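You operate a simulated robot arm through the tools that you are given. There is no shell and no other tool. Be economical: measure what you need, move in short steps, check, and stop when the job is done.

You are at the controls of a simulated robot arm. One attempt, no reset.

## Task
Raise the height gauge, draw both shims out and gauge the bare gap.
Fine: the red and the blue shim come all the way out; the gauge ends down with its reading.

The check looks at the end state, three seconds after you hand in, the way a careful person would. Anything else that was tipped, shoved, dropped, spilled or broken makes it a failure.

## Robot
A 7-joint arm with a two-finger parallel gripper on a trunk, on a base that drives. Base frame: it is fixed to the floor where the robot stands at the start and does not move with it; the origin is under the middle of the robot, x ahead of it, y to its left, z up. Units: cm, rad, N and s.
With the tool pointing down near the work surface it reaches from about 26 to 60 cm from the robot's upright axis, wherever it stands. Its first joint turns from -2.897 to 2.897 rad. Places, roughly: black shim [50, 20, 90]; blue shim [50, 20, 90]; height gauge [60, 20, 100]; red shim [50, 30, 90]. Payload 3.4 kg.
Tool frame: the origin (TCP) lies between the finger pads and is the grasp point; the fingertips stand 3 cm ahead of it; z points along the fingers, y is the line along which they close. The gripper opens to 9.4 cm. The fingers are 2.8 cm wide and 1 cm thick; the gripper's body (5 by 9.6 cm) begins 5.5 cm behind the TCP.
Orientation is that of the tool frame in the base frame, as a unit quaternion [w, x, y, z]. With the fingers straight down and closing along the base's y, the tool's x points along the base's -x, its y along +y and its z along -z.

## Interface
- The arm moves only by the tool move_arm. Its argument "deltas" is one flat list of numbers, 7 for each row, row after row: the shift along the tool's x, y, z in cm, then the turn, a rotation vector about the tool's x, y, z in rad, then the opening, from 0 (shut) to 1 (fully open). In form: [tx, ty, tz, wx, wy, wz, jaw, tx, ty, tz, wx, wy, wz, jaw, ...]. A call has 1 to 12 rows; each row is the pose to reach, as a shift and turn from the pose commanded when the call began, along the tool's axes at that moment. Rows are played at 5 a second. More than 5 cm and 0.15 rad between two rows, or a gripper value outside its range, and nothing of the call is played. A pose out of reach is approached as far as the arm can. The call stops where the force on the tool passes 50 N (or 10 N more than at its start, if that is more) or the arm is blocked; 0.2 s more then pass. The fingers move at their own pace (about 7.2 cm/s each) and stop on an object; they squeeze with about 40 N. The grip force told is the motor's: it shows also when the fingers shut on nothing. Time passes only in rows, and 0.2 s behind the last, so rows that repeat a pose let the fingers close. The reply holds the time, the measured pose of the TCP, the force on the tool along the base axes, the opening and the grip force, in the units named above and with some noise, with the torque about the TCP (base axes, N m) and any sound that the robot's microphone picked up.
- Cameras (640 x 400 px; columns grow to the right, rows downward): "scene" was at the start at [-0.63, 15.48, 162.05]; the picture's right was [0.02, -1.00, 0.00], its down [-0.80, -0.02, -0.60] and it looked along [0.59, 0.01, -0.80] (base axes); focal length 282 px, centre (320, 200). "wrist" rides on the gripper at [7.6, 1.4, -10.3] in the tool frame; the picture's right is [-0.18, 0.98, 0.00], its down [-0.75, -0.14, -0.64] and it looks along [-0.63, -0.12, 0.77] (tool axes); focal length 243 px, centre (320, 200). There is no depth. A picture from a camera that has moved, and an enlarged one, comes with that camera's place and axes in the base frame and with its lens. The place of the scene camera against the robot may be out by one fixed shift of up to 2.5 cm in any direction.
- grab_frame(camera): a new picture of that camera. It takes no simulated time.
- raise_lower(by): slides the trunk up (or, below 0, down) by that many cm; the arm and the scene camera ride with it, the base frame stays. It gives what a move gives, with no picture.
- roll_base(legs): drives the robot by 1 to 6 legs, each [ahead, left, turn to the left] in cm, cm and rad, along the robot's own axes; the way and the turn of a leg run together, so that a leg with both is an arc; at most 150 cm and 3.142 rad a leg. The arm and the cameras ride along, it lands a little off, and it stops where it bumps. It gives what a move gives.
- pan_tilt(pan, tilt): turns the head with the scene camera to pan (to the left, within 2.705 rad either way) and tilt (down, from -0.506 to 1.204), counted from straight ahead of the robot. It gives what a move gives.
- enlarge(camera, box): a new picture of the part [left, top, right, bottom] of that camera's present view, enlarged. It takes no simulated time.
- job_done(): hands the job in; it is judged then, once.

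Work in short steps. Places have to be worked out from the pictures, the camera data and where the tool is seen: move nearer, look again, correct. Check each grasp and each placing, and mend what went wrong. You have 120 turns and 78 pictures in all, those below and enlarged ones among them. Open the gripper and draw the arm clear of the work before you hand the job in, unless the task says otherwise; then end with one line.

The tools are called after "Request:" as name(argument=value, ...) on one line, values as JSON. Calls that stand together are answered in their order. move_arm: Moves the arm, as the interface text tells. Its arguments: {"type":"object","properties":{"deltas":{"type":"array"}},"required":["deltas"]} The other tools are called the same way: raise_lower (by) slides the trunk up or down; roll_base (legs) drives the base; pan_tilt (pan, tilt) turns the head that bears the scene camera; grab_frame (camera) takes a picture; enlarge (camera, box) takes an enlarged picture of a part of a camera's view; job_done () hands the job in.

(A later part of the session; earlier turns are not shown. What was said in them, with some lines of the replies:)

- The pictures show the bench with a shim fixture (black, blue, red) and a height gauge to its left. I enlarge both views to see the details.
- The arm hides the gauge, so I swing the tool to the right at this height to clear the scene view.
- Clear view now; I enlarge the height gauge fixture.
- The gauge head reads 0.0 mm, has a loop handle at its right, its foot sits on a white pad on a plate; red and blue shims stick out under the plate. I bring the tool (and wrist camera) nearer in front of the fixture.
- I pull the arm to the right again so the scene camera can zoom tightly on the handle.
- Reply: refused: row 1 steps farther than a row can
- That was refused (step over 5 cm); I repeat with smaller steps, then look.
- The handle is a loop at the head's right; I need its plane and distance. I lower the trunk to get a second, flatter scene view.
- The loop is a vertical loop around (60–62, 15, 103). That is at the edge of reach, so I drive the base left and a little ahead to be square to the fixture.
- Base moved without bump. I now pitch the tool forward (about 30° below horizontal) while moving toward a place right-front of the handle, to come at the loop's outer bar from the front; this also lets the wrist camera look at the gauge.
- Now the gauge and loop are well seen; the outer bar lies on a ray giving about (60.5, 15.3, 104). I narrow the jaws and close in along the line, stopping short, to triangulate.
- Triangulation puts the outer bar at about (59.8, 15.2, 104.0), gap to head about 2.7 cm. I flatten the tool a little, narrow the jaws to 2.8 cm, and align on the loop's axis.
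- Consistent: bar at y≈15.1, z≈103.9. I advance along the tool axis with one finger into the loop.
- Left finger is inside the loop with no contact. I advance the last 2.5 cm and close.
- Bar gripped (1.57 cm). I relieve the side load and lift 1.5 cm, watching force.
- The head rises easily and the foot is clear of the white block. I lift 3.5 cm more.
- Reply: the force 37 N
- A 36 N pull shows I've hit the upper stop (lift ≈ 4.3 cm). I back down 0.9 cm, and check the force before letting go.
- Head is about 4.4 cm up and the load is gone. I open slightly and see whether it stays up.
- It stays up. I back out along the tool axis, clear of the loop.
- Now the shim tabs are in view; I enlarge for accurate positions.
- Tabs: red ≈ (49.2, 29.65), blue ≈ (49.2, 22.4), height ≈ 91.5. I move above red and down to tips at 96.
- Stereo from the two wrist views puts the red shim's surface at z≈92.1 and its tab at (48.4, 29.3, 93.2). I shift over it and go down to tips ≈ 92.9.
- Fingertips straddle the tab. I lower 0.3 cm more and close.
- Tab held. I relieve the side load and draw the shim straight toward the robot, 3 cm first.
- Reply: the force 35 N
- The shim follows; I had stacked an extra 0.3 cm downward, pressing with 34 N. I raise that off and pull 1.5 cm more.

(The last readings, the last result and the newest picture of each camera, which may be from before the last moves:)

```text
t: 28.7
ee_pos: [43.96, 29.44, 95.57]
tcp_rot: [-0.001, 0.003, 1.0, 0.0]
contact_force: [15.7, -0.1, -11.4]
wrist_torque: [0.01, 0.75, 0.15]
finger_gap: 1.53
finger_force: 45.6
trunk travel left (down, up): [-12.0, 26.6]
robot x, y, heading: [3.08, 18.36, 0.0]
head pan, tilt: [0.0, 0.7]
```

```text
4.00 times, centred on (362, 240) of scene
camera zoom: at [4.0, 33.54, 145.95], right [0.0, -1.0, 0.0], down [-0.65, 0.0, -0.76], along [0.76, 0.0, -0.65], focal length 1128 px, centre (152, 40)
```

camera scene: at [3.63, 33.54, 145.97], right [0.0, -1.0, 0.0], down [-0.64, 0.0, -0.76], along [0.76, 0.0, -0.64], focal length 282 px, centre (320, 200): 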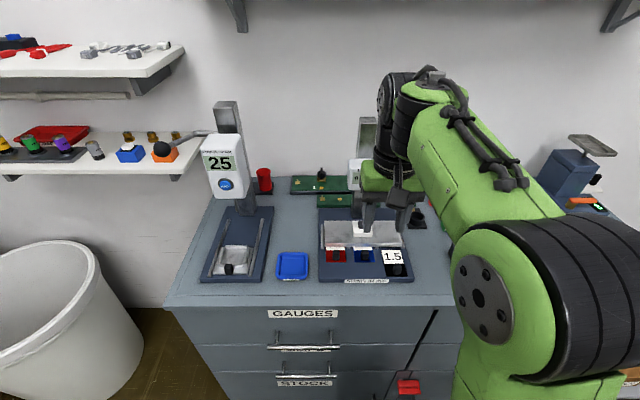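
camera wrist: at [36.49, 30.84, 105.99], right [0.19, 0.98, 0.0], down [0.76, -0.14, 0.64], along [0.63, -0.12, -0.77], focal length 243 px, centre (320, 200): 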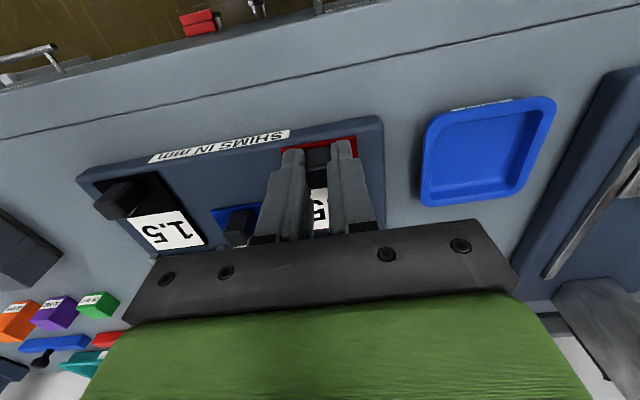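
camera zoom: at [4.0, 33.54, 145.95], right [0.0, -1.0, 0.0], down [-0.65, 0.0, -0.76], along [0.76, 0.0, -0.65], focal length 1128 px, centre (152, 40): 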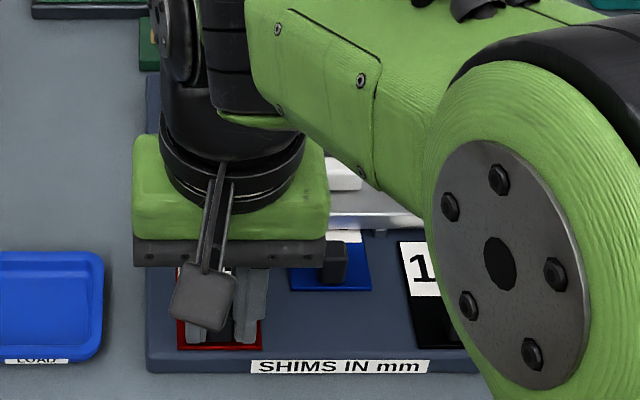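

There is 16 N drag and 11 N downward hold: I raised slightly too much and the shim's rear is binding. I lower 0.15 cm and continue pulling.

Request:
move_arm(deltas=[0, 0, 0.15, 0, 0, 0, 0, 0.4, 0, 0.15, 0, 0, 0, 0, 0.8, 0, 0.15, 0, 0, 0, 0])

```text
t: 29.5
ee_pos: [43.59, 29.46, 95.57]
tcp_rot: [0.003, 0.003, 1.0, 0.001]
contact_force: [34.1, -0.2, 0.4]
wrist_torque: [-0.1, -0.88, 0.14]
finger_gap: 1.56
finger_force: 45.2
trunk travel left (down, up): [-12.0, 26.6]
robot x, y, heading: [3.04, 18.21, -0.004]
head pan, tilt: [0.0, 0.7]
```

Drag rises to 34 N with hardly any motion: it looks like an end stop (black sits at about the same place). I take the load off, open, rise and look.

Request:
move_arm(deltas=[-0.5, 0, 0, 0, 0, 0, 0, -0.5, 0, 0, 0, 0, 0, 0.45, -0.5, 0, -0.1, 0, 0, 0, 0.45])

Request:
move_arm(deltas=[0, 0, -2, 0, 0, 0, 0.45, 0, 0, -4, 0, 0, 0, 0.45, 1, 0, -7, 0, 0, 0, 0.45, 2, -2, -10, 0, 0, 0, 0.45, 3, -4, -13, 0, 0, 0, 0.45, 4, -6, -16, 0, 0, 0, 0.45])

Request:
enlarge(camera="wrist", box=[200, 60, 456, 220])

Request:
enlarge(camera="scene", box=[290, 190, 434, 290])

```text
t: 30.3
ee_pos: [43.16, 29.68, 95.63]
tcp_rot: [0.0, 0.001, 1.0, 0.0]
contact_force: [-0.3, -0.6, 0.0]
wrist_torque: [0.0, -0.01, -0.02]
finger_gap: 4.23
finger_force: 0.2
trunk travel left (down, up): [-12.0, 26.6]
robot x, y, heading: [3.08, 18.38, -0.0]
head pan, tilt: [0.0, 0.7]
```

```text
t: 31.7
ee_pos: [39.27, 23.54, 111.97]
tcp_rot: [0.0, 0.0, 1.0, 0.0]
contact_force: [0.3, 0.4, 0.4]
wrist_torque: [0.01, 0.02, 0.01]
finger_gap: 4.21
finger_force: 0.0
trunk travel left (down, up): [-12.0, 26.6]
robot x, y, heading: [2.9, 18.47, 0.001]
head pan, tilt: [0.0, 0.7]
```

```text
2.50 times, centred on (328, 140) of wrist
camera zoom: at [31.68, 24.91, 122.41], right [0.19, 0.98, 0.0], down [0.75, -0.14, 0.64], along [0.63, -0.12, -0.77], focal length 606 px, centre (300, 350)
```

zoom: 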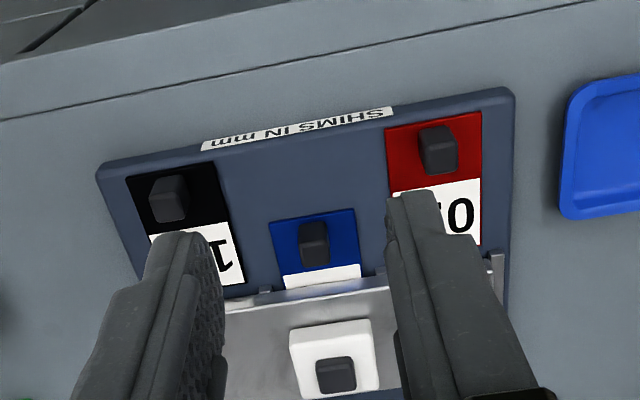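

```text
4.00 times, centred on (362, 240) of scene
camera zoom: at [3.54, 33.47, 145.98], right [0.0, -1.0, 0.0], down [-0.64, 0.0, -0.77], along [0.77, 0.0, -0.64], focal length 1128 px, centre (152, 40)
```

zoom: 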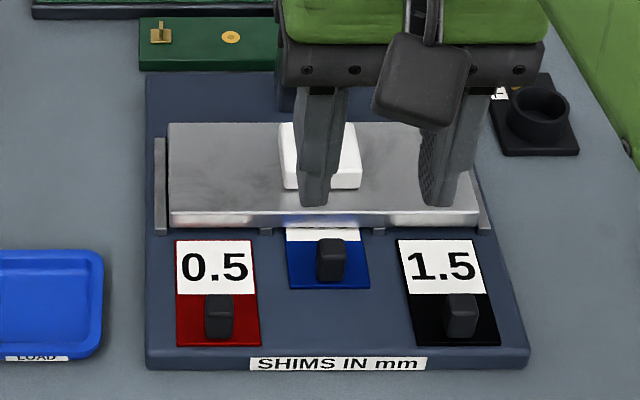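

Red is fully out (0.5) and in line with the black (1.5) – an end stop. Blue tab ≈ (48.3, 22.5); I go above it and down.

Request:
move_arm(deltas=[-2, -0.3, 3, 0, 0, 0, 0.45, -4.5, -0.6, 6, 0, 0, 0, 0.45, -6.8, -0.95, 9.5, 0, 0, 0, 0.45, -8.9, -0.95, 13, 0, 0, 0, 0.45, -8.9, -0.95, 15, 0, 0, 0, 0.45, -8.9, -0.95, 16.15, 0, 0, 0, 0.45])

Request:
enlarge(camera="wrist", box=[200, 80, 456, 240])

```text
t: 33.1
ee_pos: [48.21, 22.68, 95.58]
tcp_rot: [0.0, 0.002, 1.0, 0.0]
contact_force: [-0.7, 0.0, -0.5]
wrist_torque: [-0.04, -0.01, 0.04]
finger_gap: 4.22
finger_force: 0.0
trunk travel left (down, up): [-12.0, 26.6]
robot x, y, heading: [2.95, 18.18, -0.003]
head pan, tilt: [0.0, 0.7]
```

```text
2.50 times, centred on (328, 160) of wrist
camera zoom: at [40.68, 24.06, 105.92], right [0.19, 0.98, 0.0], down [0.75, -0.14, 0.64], along [0.63, -0.12, -0.77], focal length 606 px, centre (300, 300)
```

zoom: 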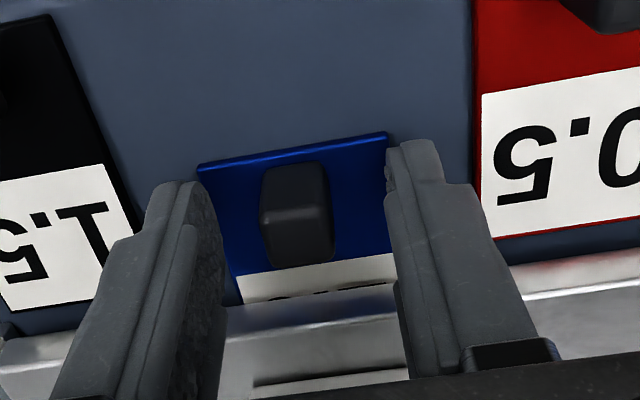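

Blue tab is between the tips. I close here and pull 4.3 cm, staying at this height.

Request:
move_arm(deltas=[0, -0.05, 0, 0, 0, 0, 0, 0, -0.05, 0, 0, 0, 0, 0, 0, -0.05, 0, 0, 0, 0, 0])

Request:
move_arm(deltas=[0.5, 0, 0, 0, 0, 0, 0, 1, 0, 0, 0, 0, 0, 0, 1.5, 0, 0, 0, 0, 0, 0, 2, 0, 0, 0, 0, 0, 0, 2.5, 0, 0, 0, 0, 0, 0, 3, 0, 0, 0, 0, 0, 0, 3.5, 0, 0, 0, 0, 0, 0, 4, 0, 0, 0, 0, 0, 0, 4.3, 0, 0, 0, 0, 0, 0])

Request:
enlarge(camera="scene", box=[290, 190, 434, 290])

```text
t: 33.9
ee_pos: [48.27, 22.76, 95.63]
tcp_rot: [0.001, 0.0, 1.0, 0.001]
contact_force: [-0.7, 2.8, -3.6]
wrist_torque: [0.07, -0.4, 0.08]
finger_gap: 1.54
finger_force: 44.5
trunk travel left (down, up): [-12.0, 26.6]
robot x, y, heading: [3.44, 18.37, -0.004]
head pan, tilt: [0.0, 0.7]
```

```text
t: 35.9
ee_pos: [44.07, 22.68, 95.5]
tcp_rot: [0.001, 0.001, 1.0, 0.0]
contact_force: [12.0, 12.1, 7.7]
wrist_torque: [0.28, 0.83, 0.06]
finger_gap: 1.53
finger_force: 45.0
trunk travel left (down, up): [-12.0, 26.6]
robot x, y, heading: [3.24, 18.29, -0.003]
head pan, tilt: [0.0, 0.7]
```

```text
4.00 times, centred on (362, 240) of scene
camera zoom: at [3.76, 33.72, 145.95], right [0.0, -1.0, 0.0], down [-0.65, 0.0, -0.76], along [0.76, 0.0, -0.65], focal length 1128 px, centre (152, 40)
```

zoom: 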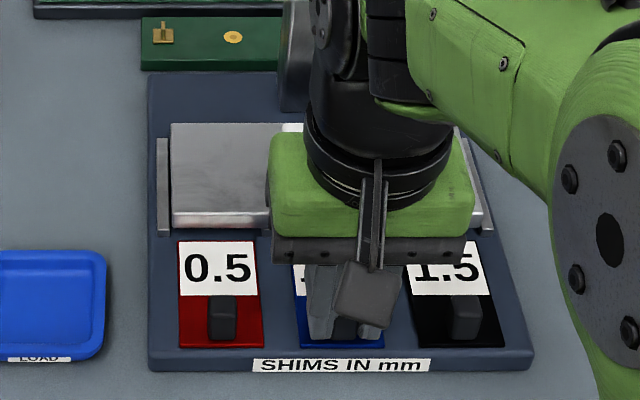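

Blue is nearly in line; I pull a touch more to be surely at the stop, then unload, open and rise.

Request:
move_arm(deltas=[0.3, 0, 0, 0, 0, 0, 0, 0.6, 0, 0, 0, 0, 0, 0, 0.6, 0, 0, 0, 0, 0, 0])

Request:
move_arm(deltas=[-0.4, 0, 0, 0, 0, 0, 0, -0.4, 0, 0, 0, 0, 0, 0.45, -0.4, 0, 0, 0, 0, 0, 0.45, -0.4, 0, -2.5, 0, 0, 0, 0.45, -0.4, 0, -6, 0, 0, 0, 0.45, 1, -2, -9, 0, 0, 0, 0.45, 2, -4, -12, 0, 0, 0, 0.45, 3, -6, -15, 0, 0, 0, 0.45])

Request:
enlarge(camera="scene", box=[290, 150, 434, 290])

```text
t: 36.7
ee_pos: [44.03, 22.82, 95.6]
tcp_rot: [0.005, 0.002, 1.0, 0.0]
contact_force: [33.7, 10.3, 7.9]
wrist_torque: [0.19, -0.38, 0.05]
finger_gap: 1.56
finger_force: 44.9
trunk travel left (down, up): [-12.0, 26.6]
robot x, y, heading: [2.71, 18.25, -0.003]
head pan, tilt: [0.0, 0.7]
```

```text
t: 38.5
ee_pos: [40.27, 16.22, 110.6]
tcp_rot: [0.0, 0.002, 1.0, -0.001]
contact_force: [-0.3, -1.3, -0.8]
wrist_torque: [0.04, 0.01, -0.03]
finger_gap: 4.23
finger_force: 0.1
trunk travel left (down, up): [-12.0, 26.6]
robot x, y, heading: [3.24, 18.21, -0.006]
head pan, tilt: [0.0, 0.7]
```

```text
2.86 times, centred on (362, 220) of scene
camera zoom: at [3.53, 33.47, 145.98], right [0.0, -1.0, 0.0], down [-0.64, 0.0, -0.77], along [0.77, 0.0, -0.64], focal length 806 px, centre (200, 143)
```

zoom: 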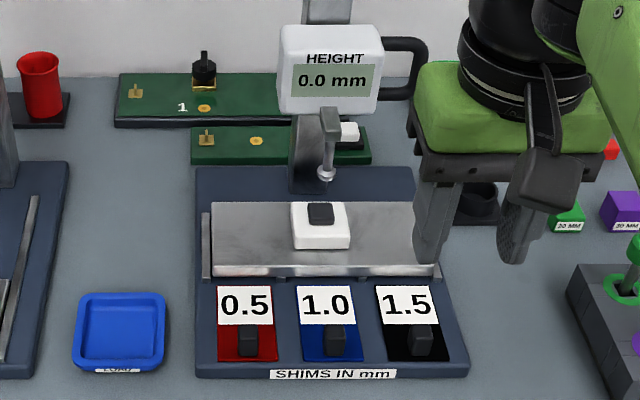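

All three shims are out. Now I go back to the handle: re-pitch the tool to the same pre-grasp pose I withdrew to.

Request:
move_arm(deltas=[-1, -0.1, -0.1, 0, -0.125, 0, 0.3, -2, -0.2, -0.2, 0, -0.25, 0, 0.3, -3, -0.3, -0.3, 0, -0.375, 0, 0.3, -4, -0.4, -0.4, 0, -0.5, 0, 0.3, -5, -0.5, -0.5, 0, -0.625, 0, 0.3, -6, -0.6, -0.6, 0, -0.75, 0, 0.3, -7, -0.7, -0.6, 0, -0.875, 0, 0.3, -8, -0.8, -0.6, 0, -1.0, 0, 0.3, -9.2, -0.9, -0.6, 0, -1.125, 0, 0.3, -10.4, -1, -0.6, 0, -1.247, 0, 0.3])

Request:
grab_frame(camera="wrist")

```text
t: 40.7
ee_pos: [50.65, 15.46, 111.1]
tcp_rot: [0.585, 0.001, 0.811, -0.001]
contact_force: [0.5, 1.0, 0.7]
wrist_torque: [0.03, -0.05, -0.01]
finger_gap: 2.83
finger_force: 0.0
trunk travel left (down, up): [-12.0, 26.6]
robot x, y, heading: [2.96, 18.42, -0.001]
head pan, tilt: [0.0, 0.7]
```

```text
31 pictures are left
camera wrist: at [38.63, 16.78, 107.33], right [0.06, 0.98, 0.17], down [-0.37, -0.14, 0.92], along [0.93, -0.12, 0.35], focal length 243 px, centre (320, 200)
```

wrist: 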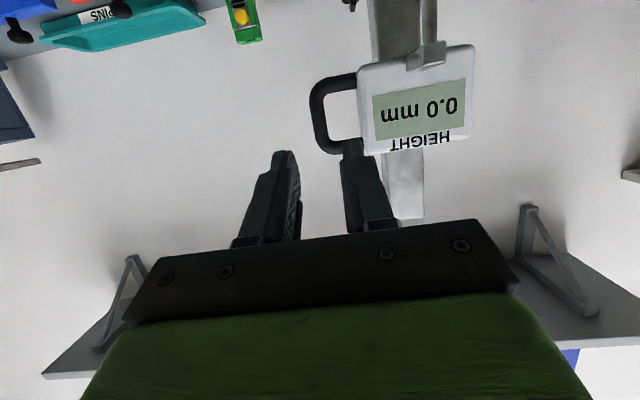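

View matches the earlier alignment. I advance 9 cm along the tool axis, and grip the bar.

Request:
move_arm(deltas=[0, -0.1, 2, 0, 0, 0, 0.3, 0, -0.1, 4, 0, 0, 0, 0.3, 0, -0.1, 6, 0, 0, 0, 0.3, 0, -0.1, 7.5, 0, 0, 0, 0.3, 0, -0.1, 9, 0, 0, 0, 0.3, 0, -0.1, 9.2, 0, 0, 0, 0.3])

Request:
enlarge(camera="wrist", box=[220, 0, 540, 250])

```text
t: 42.1
ee_pos: [59.39, 15.25, 108.2]
tcp_rot: [0.584, 0.001, 0.812, -0.001]
contact_force: [0.2, 0.7, 0.5]
wrist_torque: [0.02, -0.03, 0.01]
finger_gap: 2.84
finger_force: 0.2
trunk travel left (down, up): [-12.0, 26.6]
robot x, y, heading: [3.06, 18.36, -0.007]
head pan, tilt: [0.0, 0.7]
```

```text
1.60 times, centred on (380, 125) of wrist
camera zoom: at [47.34, 16.65, 104.39], right [0.06, 0.98, 0.17], down [-0.37, -0.14, 0.92], along [0.93, -0.12, 0.35], focal length 388 px, centre (224, 320)
```

zoom: 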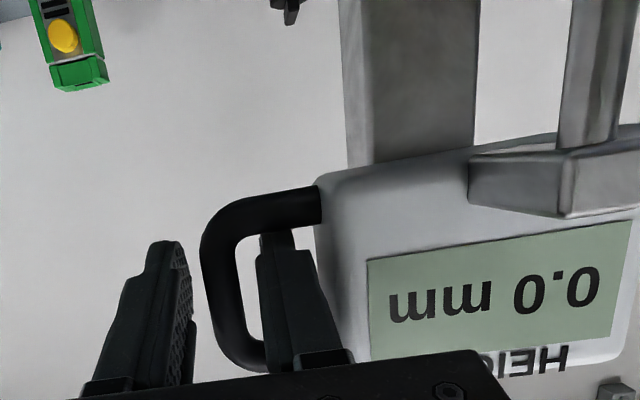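

Finger is in the loop. I close on the bar and lower 3.4 cm.

Request:
move_arm(deltas=[0, 0.1, 0, 0, 0, 0, 0, 0, 0.1, 0, 0, 0, 0, 0, 0, 0.1, 0, 0, 0, 0, 0, 0.65, 0.1, 0.22, 0, 0, 0, 0, 1.3, 0.1, 0.44, 0, 0, 0, 0, 1.95, 0.1, 0.65, 0, 0, 0, 0, 2.6, 0.1, 0.87, 0, 0, 0, 0, 3.2, 0.1, 1.08, 0, 0, 0, 0])

Request:
enlarge(camera="scene", box=[300, 150, 444, 250])

```text
t: 43.9
ee_pos: [59.47, 15.42, 104.81]
tcp_rot: [0.585, 0.0, 0.811, 0.0]
contact_force: [3.1, -1.5, 1.9]
wrist_torque: [-0.02, -0.11, 0.03]
finger_gap: 1.54
finger_force: 44.1
trunk travel left (down, up): [-12.0, 26.6]
robot x, y, heading: [2.93, 18.01, -0.008]
head pan, tilt: [0.0, 0.7]
```

```text
4.00 times, centred on (372, 200) of scene
camera zoom: at [3.62, 33.5, 145.98], right [0.0, -1.0, 0.0], down [-0.64, 0.0, -0.76], along [0.76, 0.0, -0.64], focal length 1128 px, centre (112, 200)
```

zoom: 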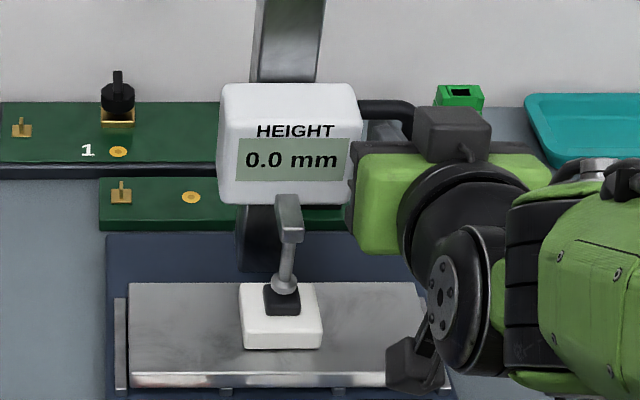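

Foot is still slightly above. I lower in small increments, watching for contact force.

Request:
move_arm(deltas=[0.28, 0, 0.1, 0, 0, 0, 0, 0.57, 0, 0.19, 0, 0, 0, 0, 0.85, 0, 0.29, 0, 0, 0, 0])

Request:
enlarge(camera="scene", box=[320, 160, 416, 240])

```text
t: 44.7
ee_pos: [59.46, 15.4, 104.25]
tcp_rot: [0.587, 0.001, 0.81, 0.0]
contact_force: [8.1, -0.9, 17.1]
wrist_torque: [-0.02, 1.03, -0.02]
finger_gap: 1.59
finger_force: 44.9
trunk travel left (down, up): [-12.0, 26.6]
robot x, y, heading: [3.25, 18.26, -0.005]
head pan, tilt: [0.0, 0.7]
```

```text
5.00 times, centred on (368, 200) of scene
camera zoom: at [3.57, 33.51, 145.99], right [0.0, -1.0, 0.0], down [-0.64, 0.0, -0.76], along [0.76, 0.0, -0.64], focal length 1410 px, centre (80, 200)
```

zoom: 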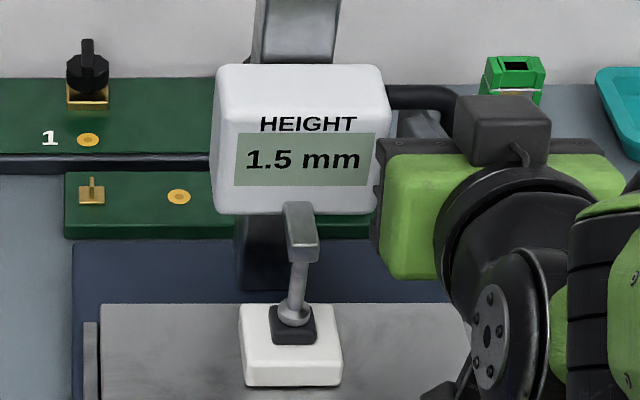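

The foot is seated with 17 N and the display reads 1.5 mm (= 0.5 + 1.0). I ease the load slightly, open, and back out.

Request:
move_arm(deltas=[-0.15, 0, -0.05, 0, 0, 0, 0, -0.15, -0.05, -0.05, 0, 0, 0, 0.3, -0.15, -0.05, -0.05, 0, 0, 0, 0.3])

Request:
enlarge(camera="wrist", box=[220, 0, 540, 250])

```text
t: 45.5
ee_pos: [59.27, 15.24, 104.24]
tcp_rot: [0.585, 0.001, 0.811, 0.0]
contact_force: [4.7, -4.8, 14.3]
wrist_torque: [0.08, -0.19, -0.13]
finger_gap: 2.53
finger_force: 0.0
trunk travel left (down, up): [-12.0, 26.6]
robot x, y, heading: [3.16, 18.11, -0.005]
head pan, tilt: [0.0, 0.7]
```

```text
1.60 times, centred on (380, 125) of wrist
camera zoom: at [47.3, 16.65, 100.4], right [0.06, 0.98, 0.17], down [-0.37, -0.14, 0.92], along [0.93, -0.12, 0.36], focal length 388 px, centre (224, 320)
```

zoom: 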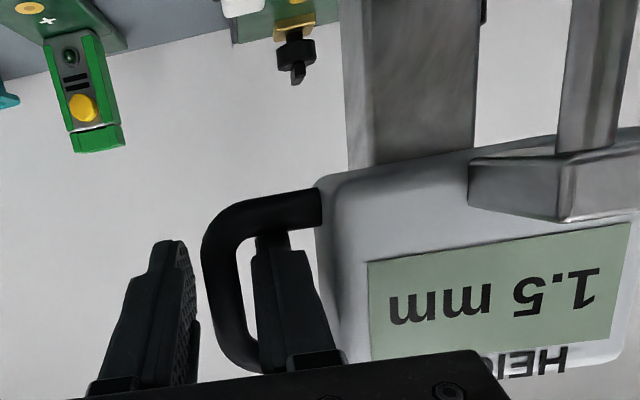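

14 N upward remains with jaws open: the finger seems to rest on the loop's lower bar. I raise 0.3 cm and check.

Request:
move_arm(deltas=[-0.14, 0, -0.05, 0, 0, 0, 0.3, -0.28, 0, -0.1, 0, 0, 0, 0.3])

```text
t: 46.1
ee_pos: [59.44, 15.46, 104.16]
tcp_rot: [0.583, 0.0, 0.813, 0.001]
contact_force: [1.0, -1.3, 4.4]
wrist_torque: [0.06, -0.03, -0.03]
finger_gap: 2.74
finger_force: 0.1
trunk travel left (down, up): [-12.0, 26.6]
robot x, y, heading: [3.62, 18.49, -0.004]
head pan, tilt: [0.0, 0.7]
```

Load fell to 4 N; another 0.2 cm should free it.

Request:
move_arm(deltas=[-0.1, 0, -0.03, 0, 0, 0, 0.3, -0.19, 0, -0.06, 0, 0, 0, 0.3])

Request:
enlarge(camera="scene", box=[320, 160, 416, 240])

```text
t: 46.7
ee_pos: [59.39, 15.54, 104.49]
tcp_rot: [0.582, 0.001, 0.813, 0.0]
contact_force: [0.7, 0.0, -0.2]
wrist_torque: [0.02, 0.0, -0.01]
finger_gap: 2.85
finger_force: 0.1
trunk travel left (down, up): [-12.0, 26.6]
robot x, y, heading: [3.25, 18.34, -0.007]
head pan, tilt: [0.0, 0.7]
```

```text
5.00 times, centred on (368, 200) of scene
camera zoom: at [3.57, 33.52, 145.97], right [0.0, -1.0, 0.0], down [-0.64, 0.0, -0.76], along [0.76, 0.0, -0.64], focal length 1410 px, centre (80, 200)
```

zoom: 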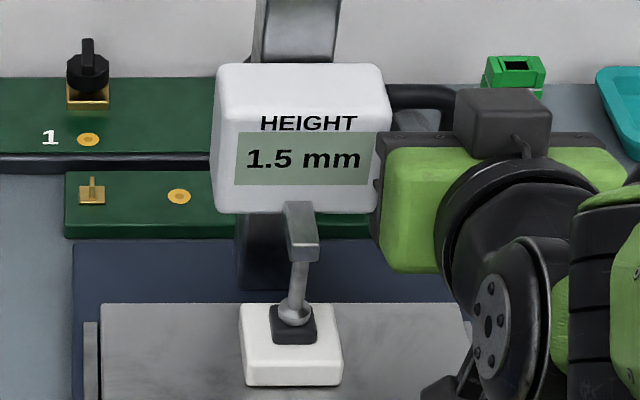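

Free, and still reading 1.5 mm. I back out along the tool axis.

Request:
move_arm(deltas=[0, -0.1, -1, 0, 0, 0, 0.3, 0, -0.1, -2.5, 0, 0, 0, 0.3, 0, -0.1, -4.5, 0, 0, 0, 0.3, 0, -0.1, -6.5, 0, 0, 0, 0.3, 0, -0.1, -9, 0, 0, 0, 0.3])

Request:
move_arm(deltas=[-0.5, -2, -1.5, 0, 0, 0, 0.6, -1.5, -4, -3.5, 0, 0, 0, 1, -3, -6, -6, 0, 0, 0, 1, -4.5, -8, -8.5, 0, 0, 0, 1, -6, -10, -11, 0, 0, 0, 1])

Request:
enlarge(camera="scene", box=[280, 140, 472, 290])

Request:
grab_frame(camera="scene")

```text
t: 47.9
ee_pos: [50.75, 15.33, 107.42]
tcp_rot: [0.585, 0.001, 0.811, -0.001]
contact_force: [-0.6, 0.2, -0.1]
wrist_torque: [-0.03, 0.0, 0.02]
finger_gap: 2.81
finger_force: 0.1
trunk travel left (down, up): [-12.0, 26.6]
robot x, y, heading: [2.87, 18.43, -0.006]
head pan, tilt: [0.0, 0.7]
```

```text
t: 49.1
ee_pos: [42.21, 5.15, 116.8]
tcp_rot: [0.585, 0.001, 0.811, -0.001]
contact_force: [-0.2, 0.1, -0.4]
wrist_torque: [-0.02, 0.02, 0.02]
finger_gap: 9.43
finger_force: 0.0
trunk travel left (down, up): [-12.0, 26.6]
robot x, y, heading: [3.4, 18.15, -0.008]
head pan, tilt: [0.0, 0.7]
```

```text
2.67 times, centred on (376, 215) of scene
camera zoom: at [3.51, 33.5, 145.98], right [0.0, -1.0, 0.0], down [-0.64, 0.0, -0.77], along [0.77, 0.0, -0.64], focal length 752 px, centre (171, 160)
```

zoom: 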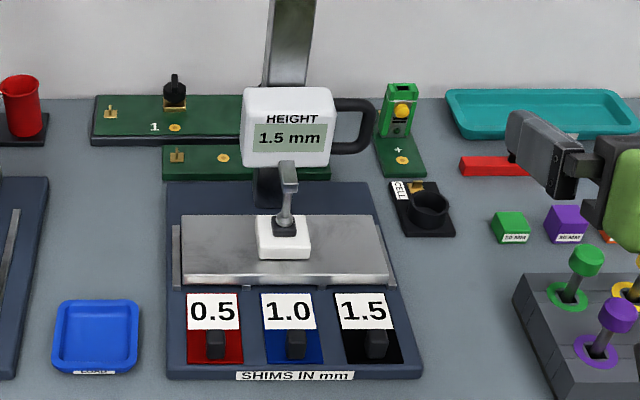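

```text
24 pictures are left
camera scene: at [3.51, 33.5, 145.98], right [0.0, -1.0, 0.0], down [-0.64, 0.0, -0.77], along [0.77, 0.0, -0.64], focal length 282 px, centre (320, 200)
```

scene: 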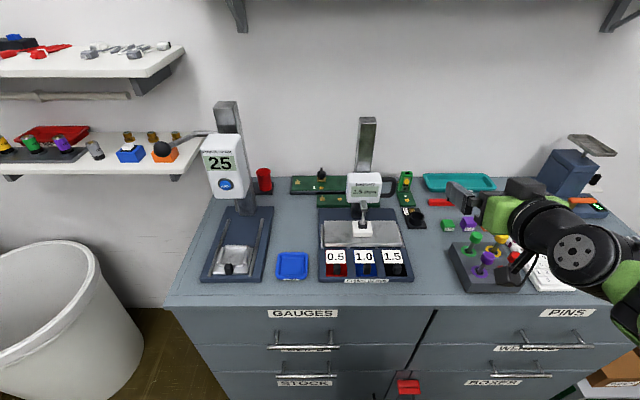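

Both shims are fully out, the gauge is down reading 1.5 mm, nothing else has been disturbed, and the arm is clear with the gripper open. I hand in.

Request:
job_done()

```text
The job is handed in.
```

I handed the job in with the red (0.5) and blue (1.0) shims drawn all the way out and the height gauge down on the bare gap, reading 1.5 mm.
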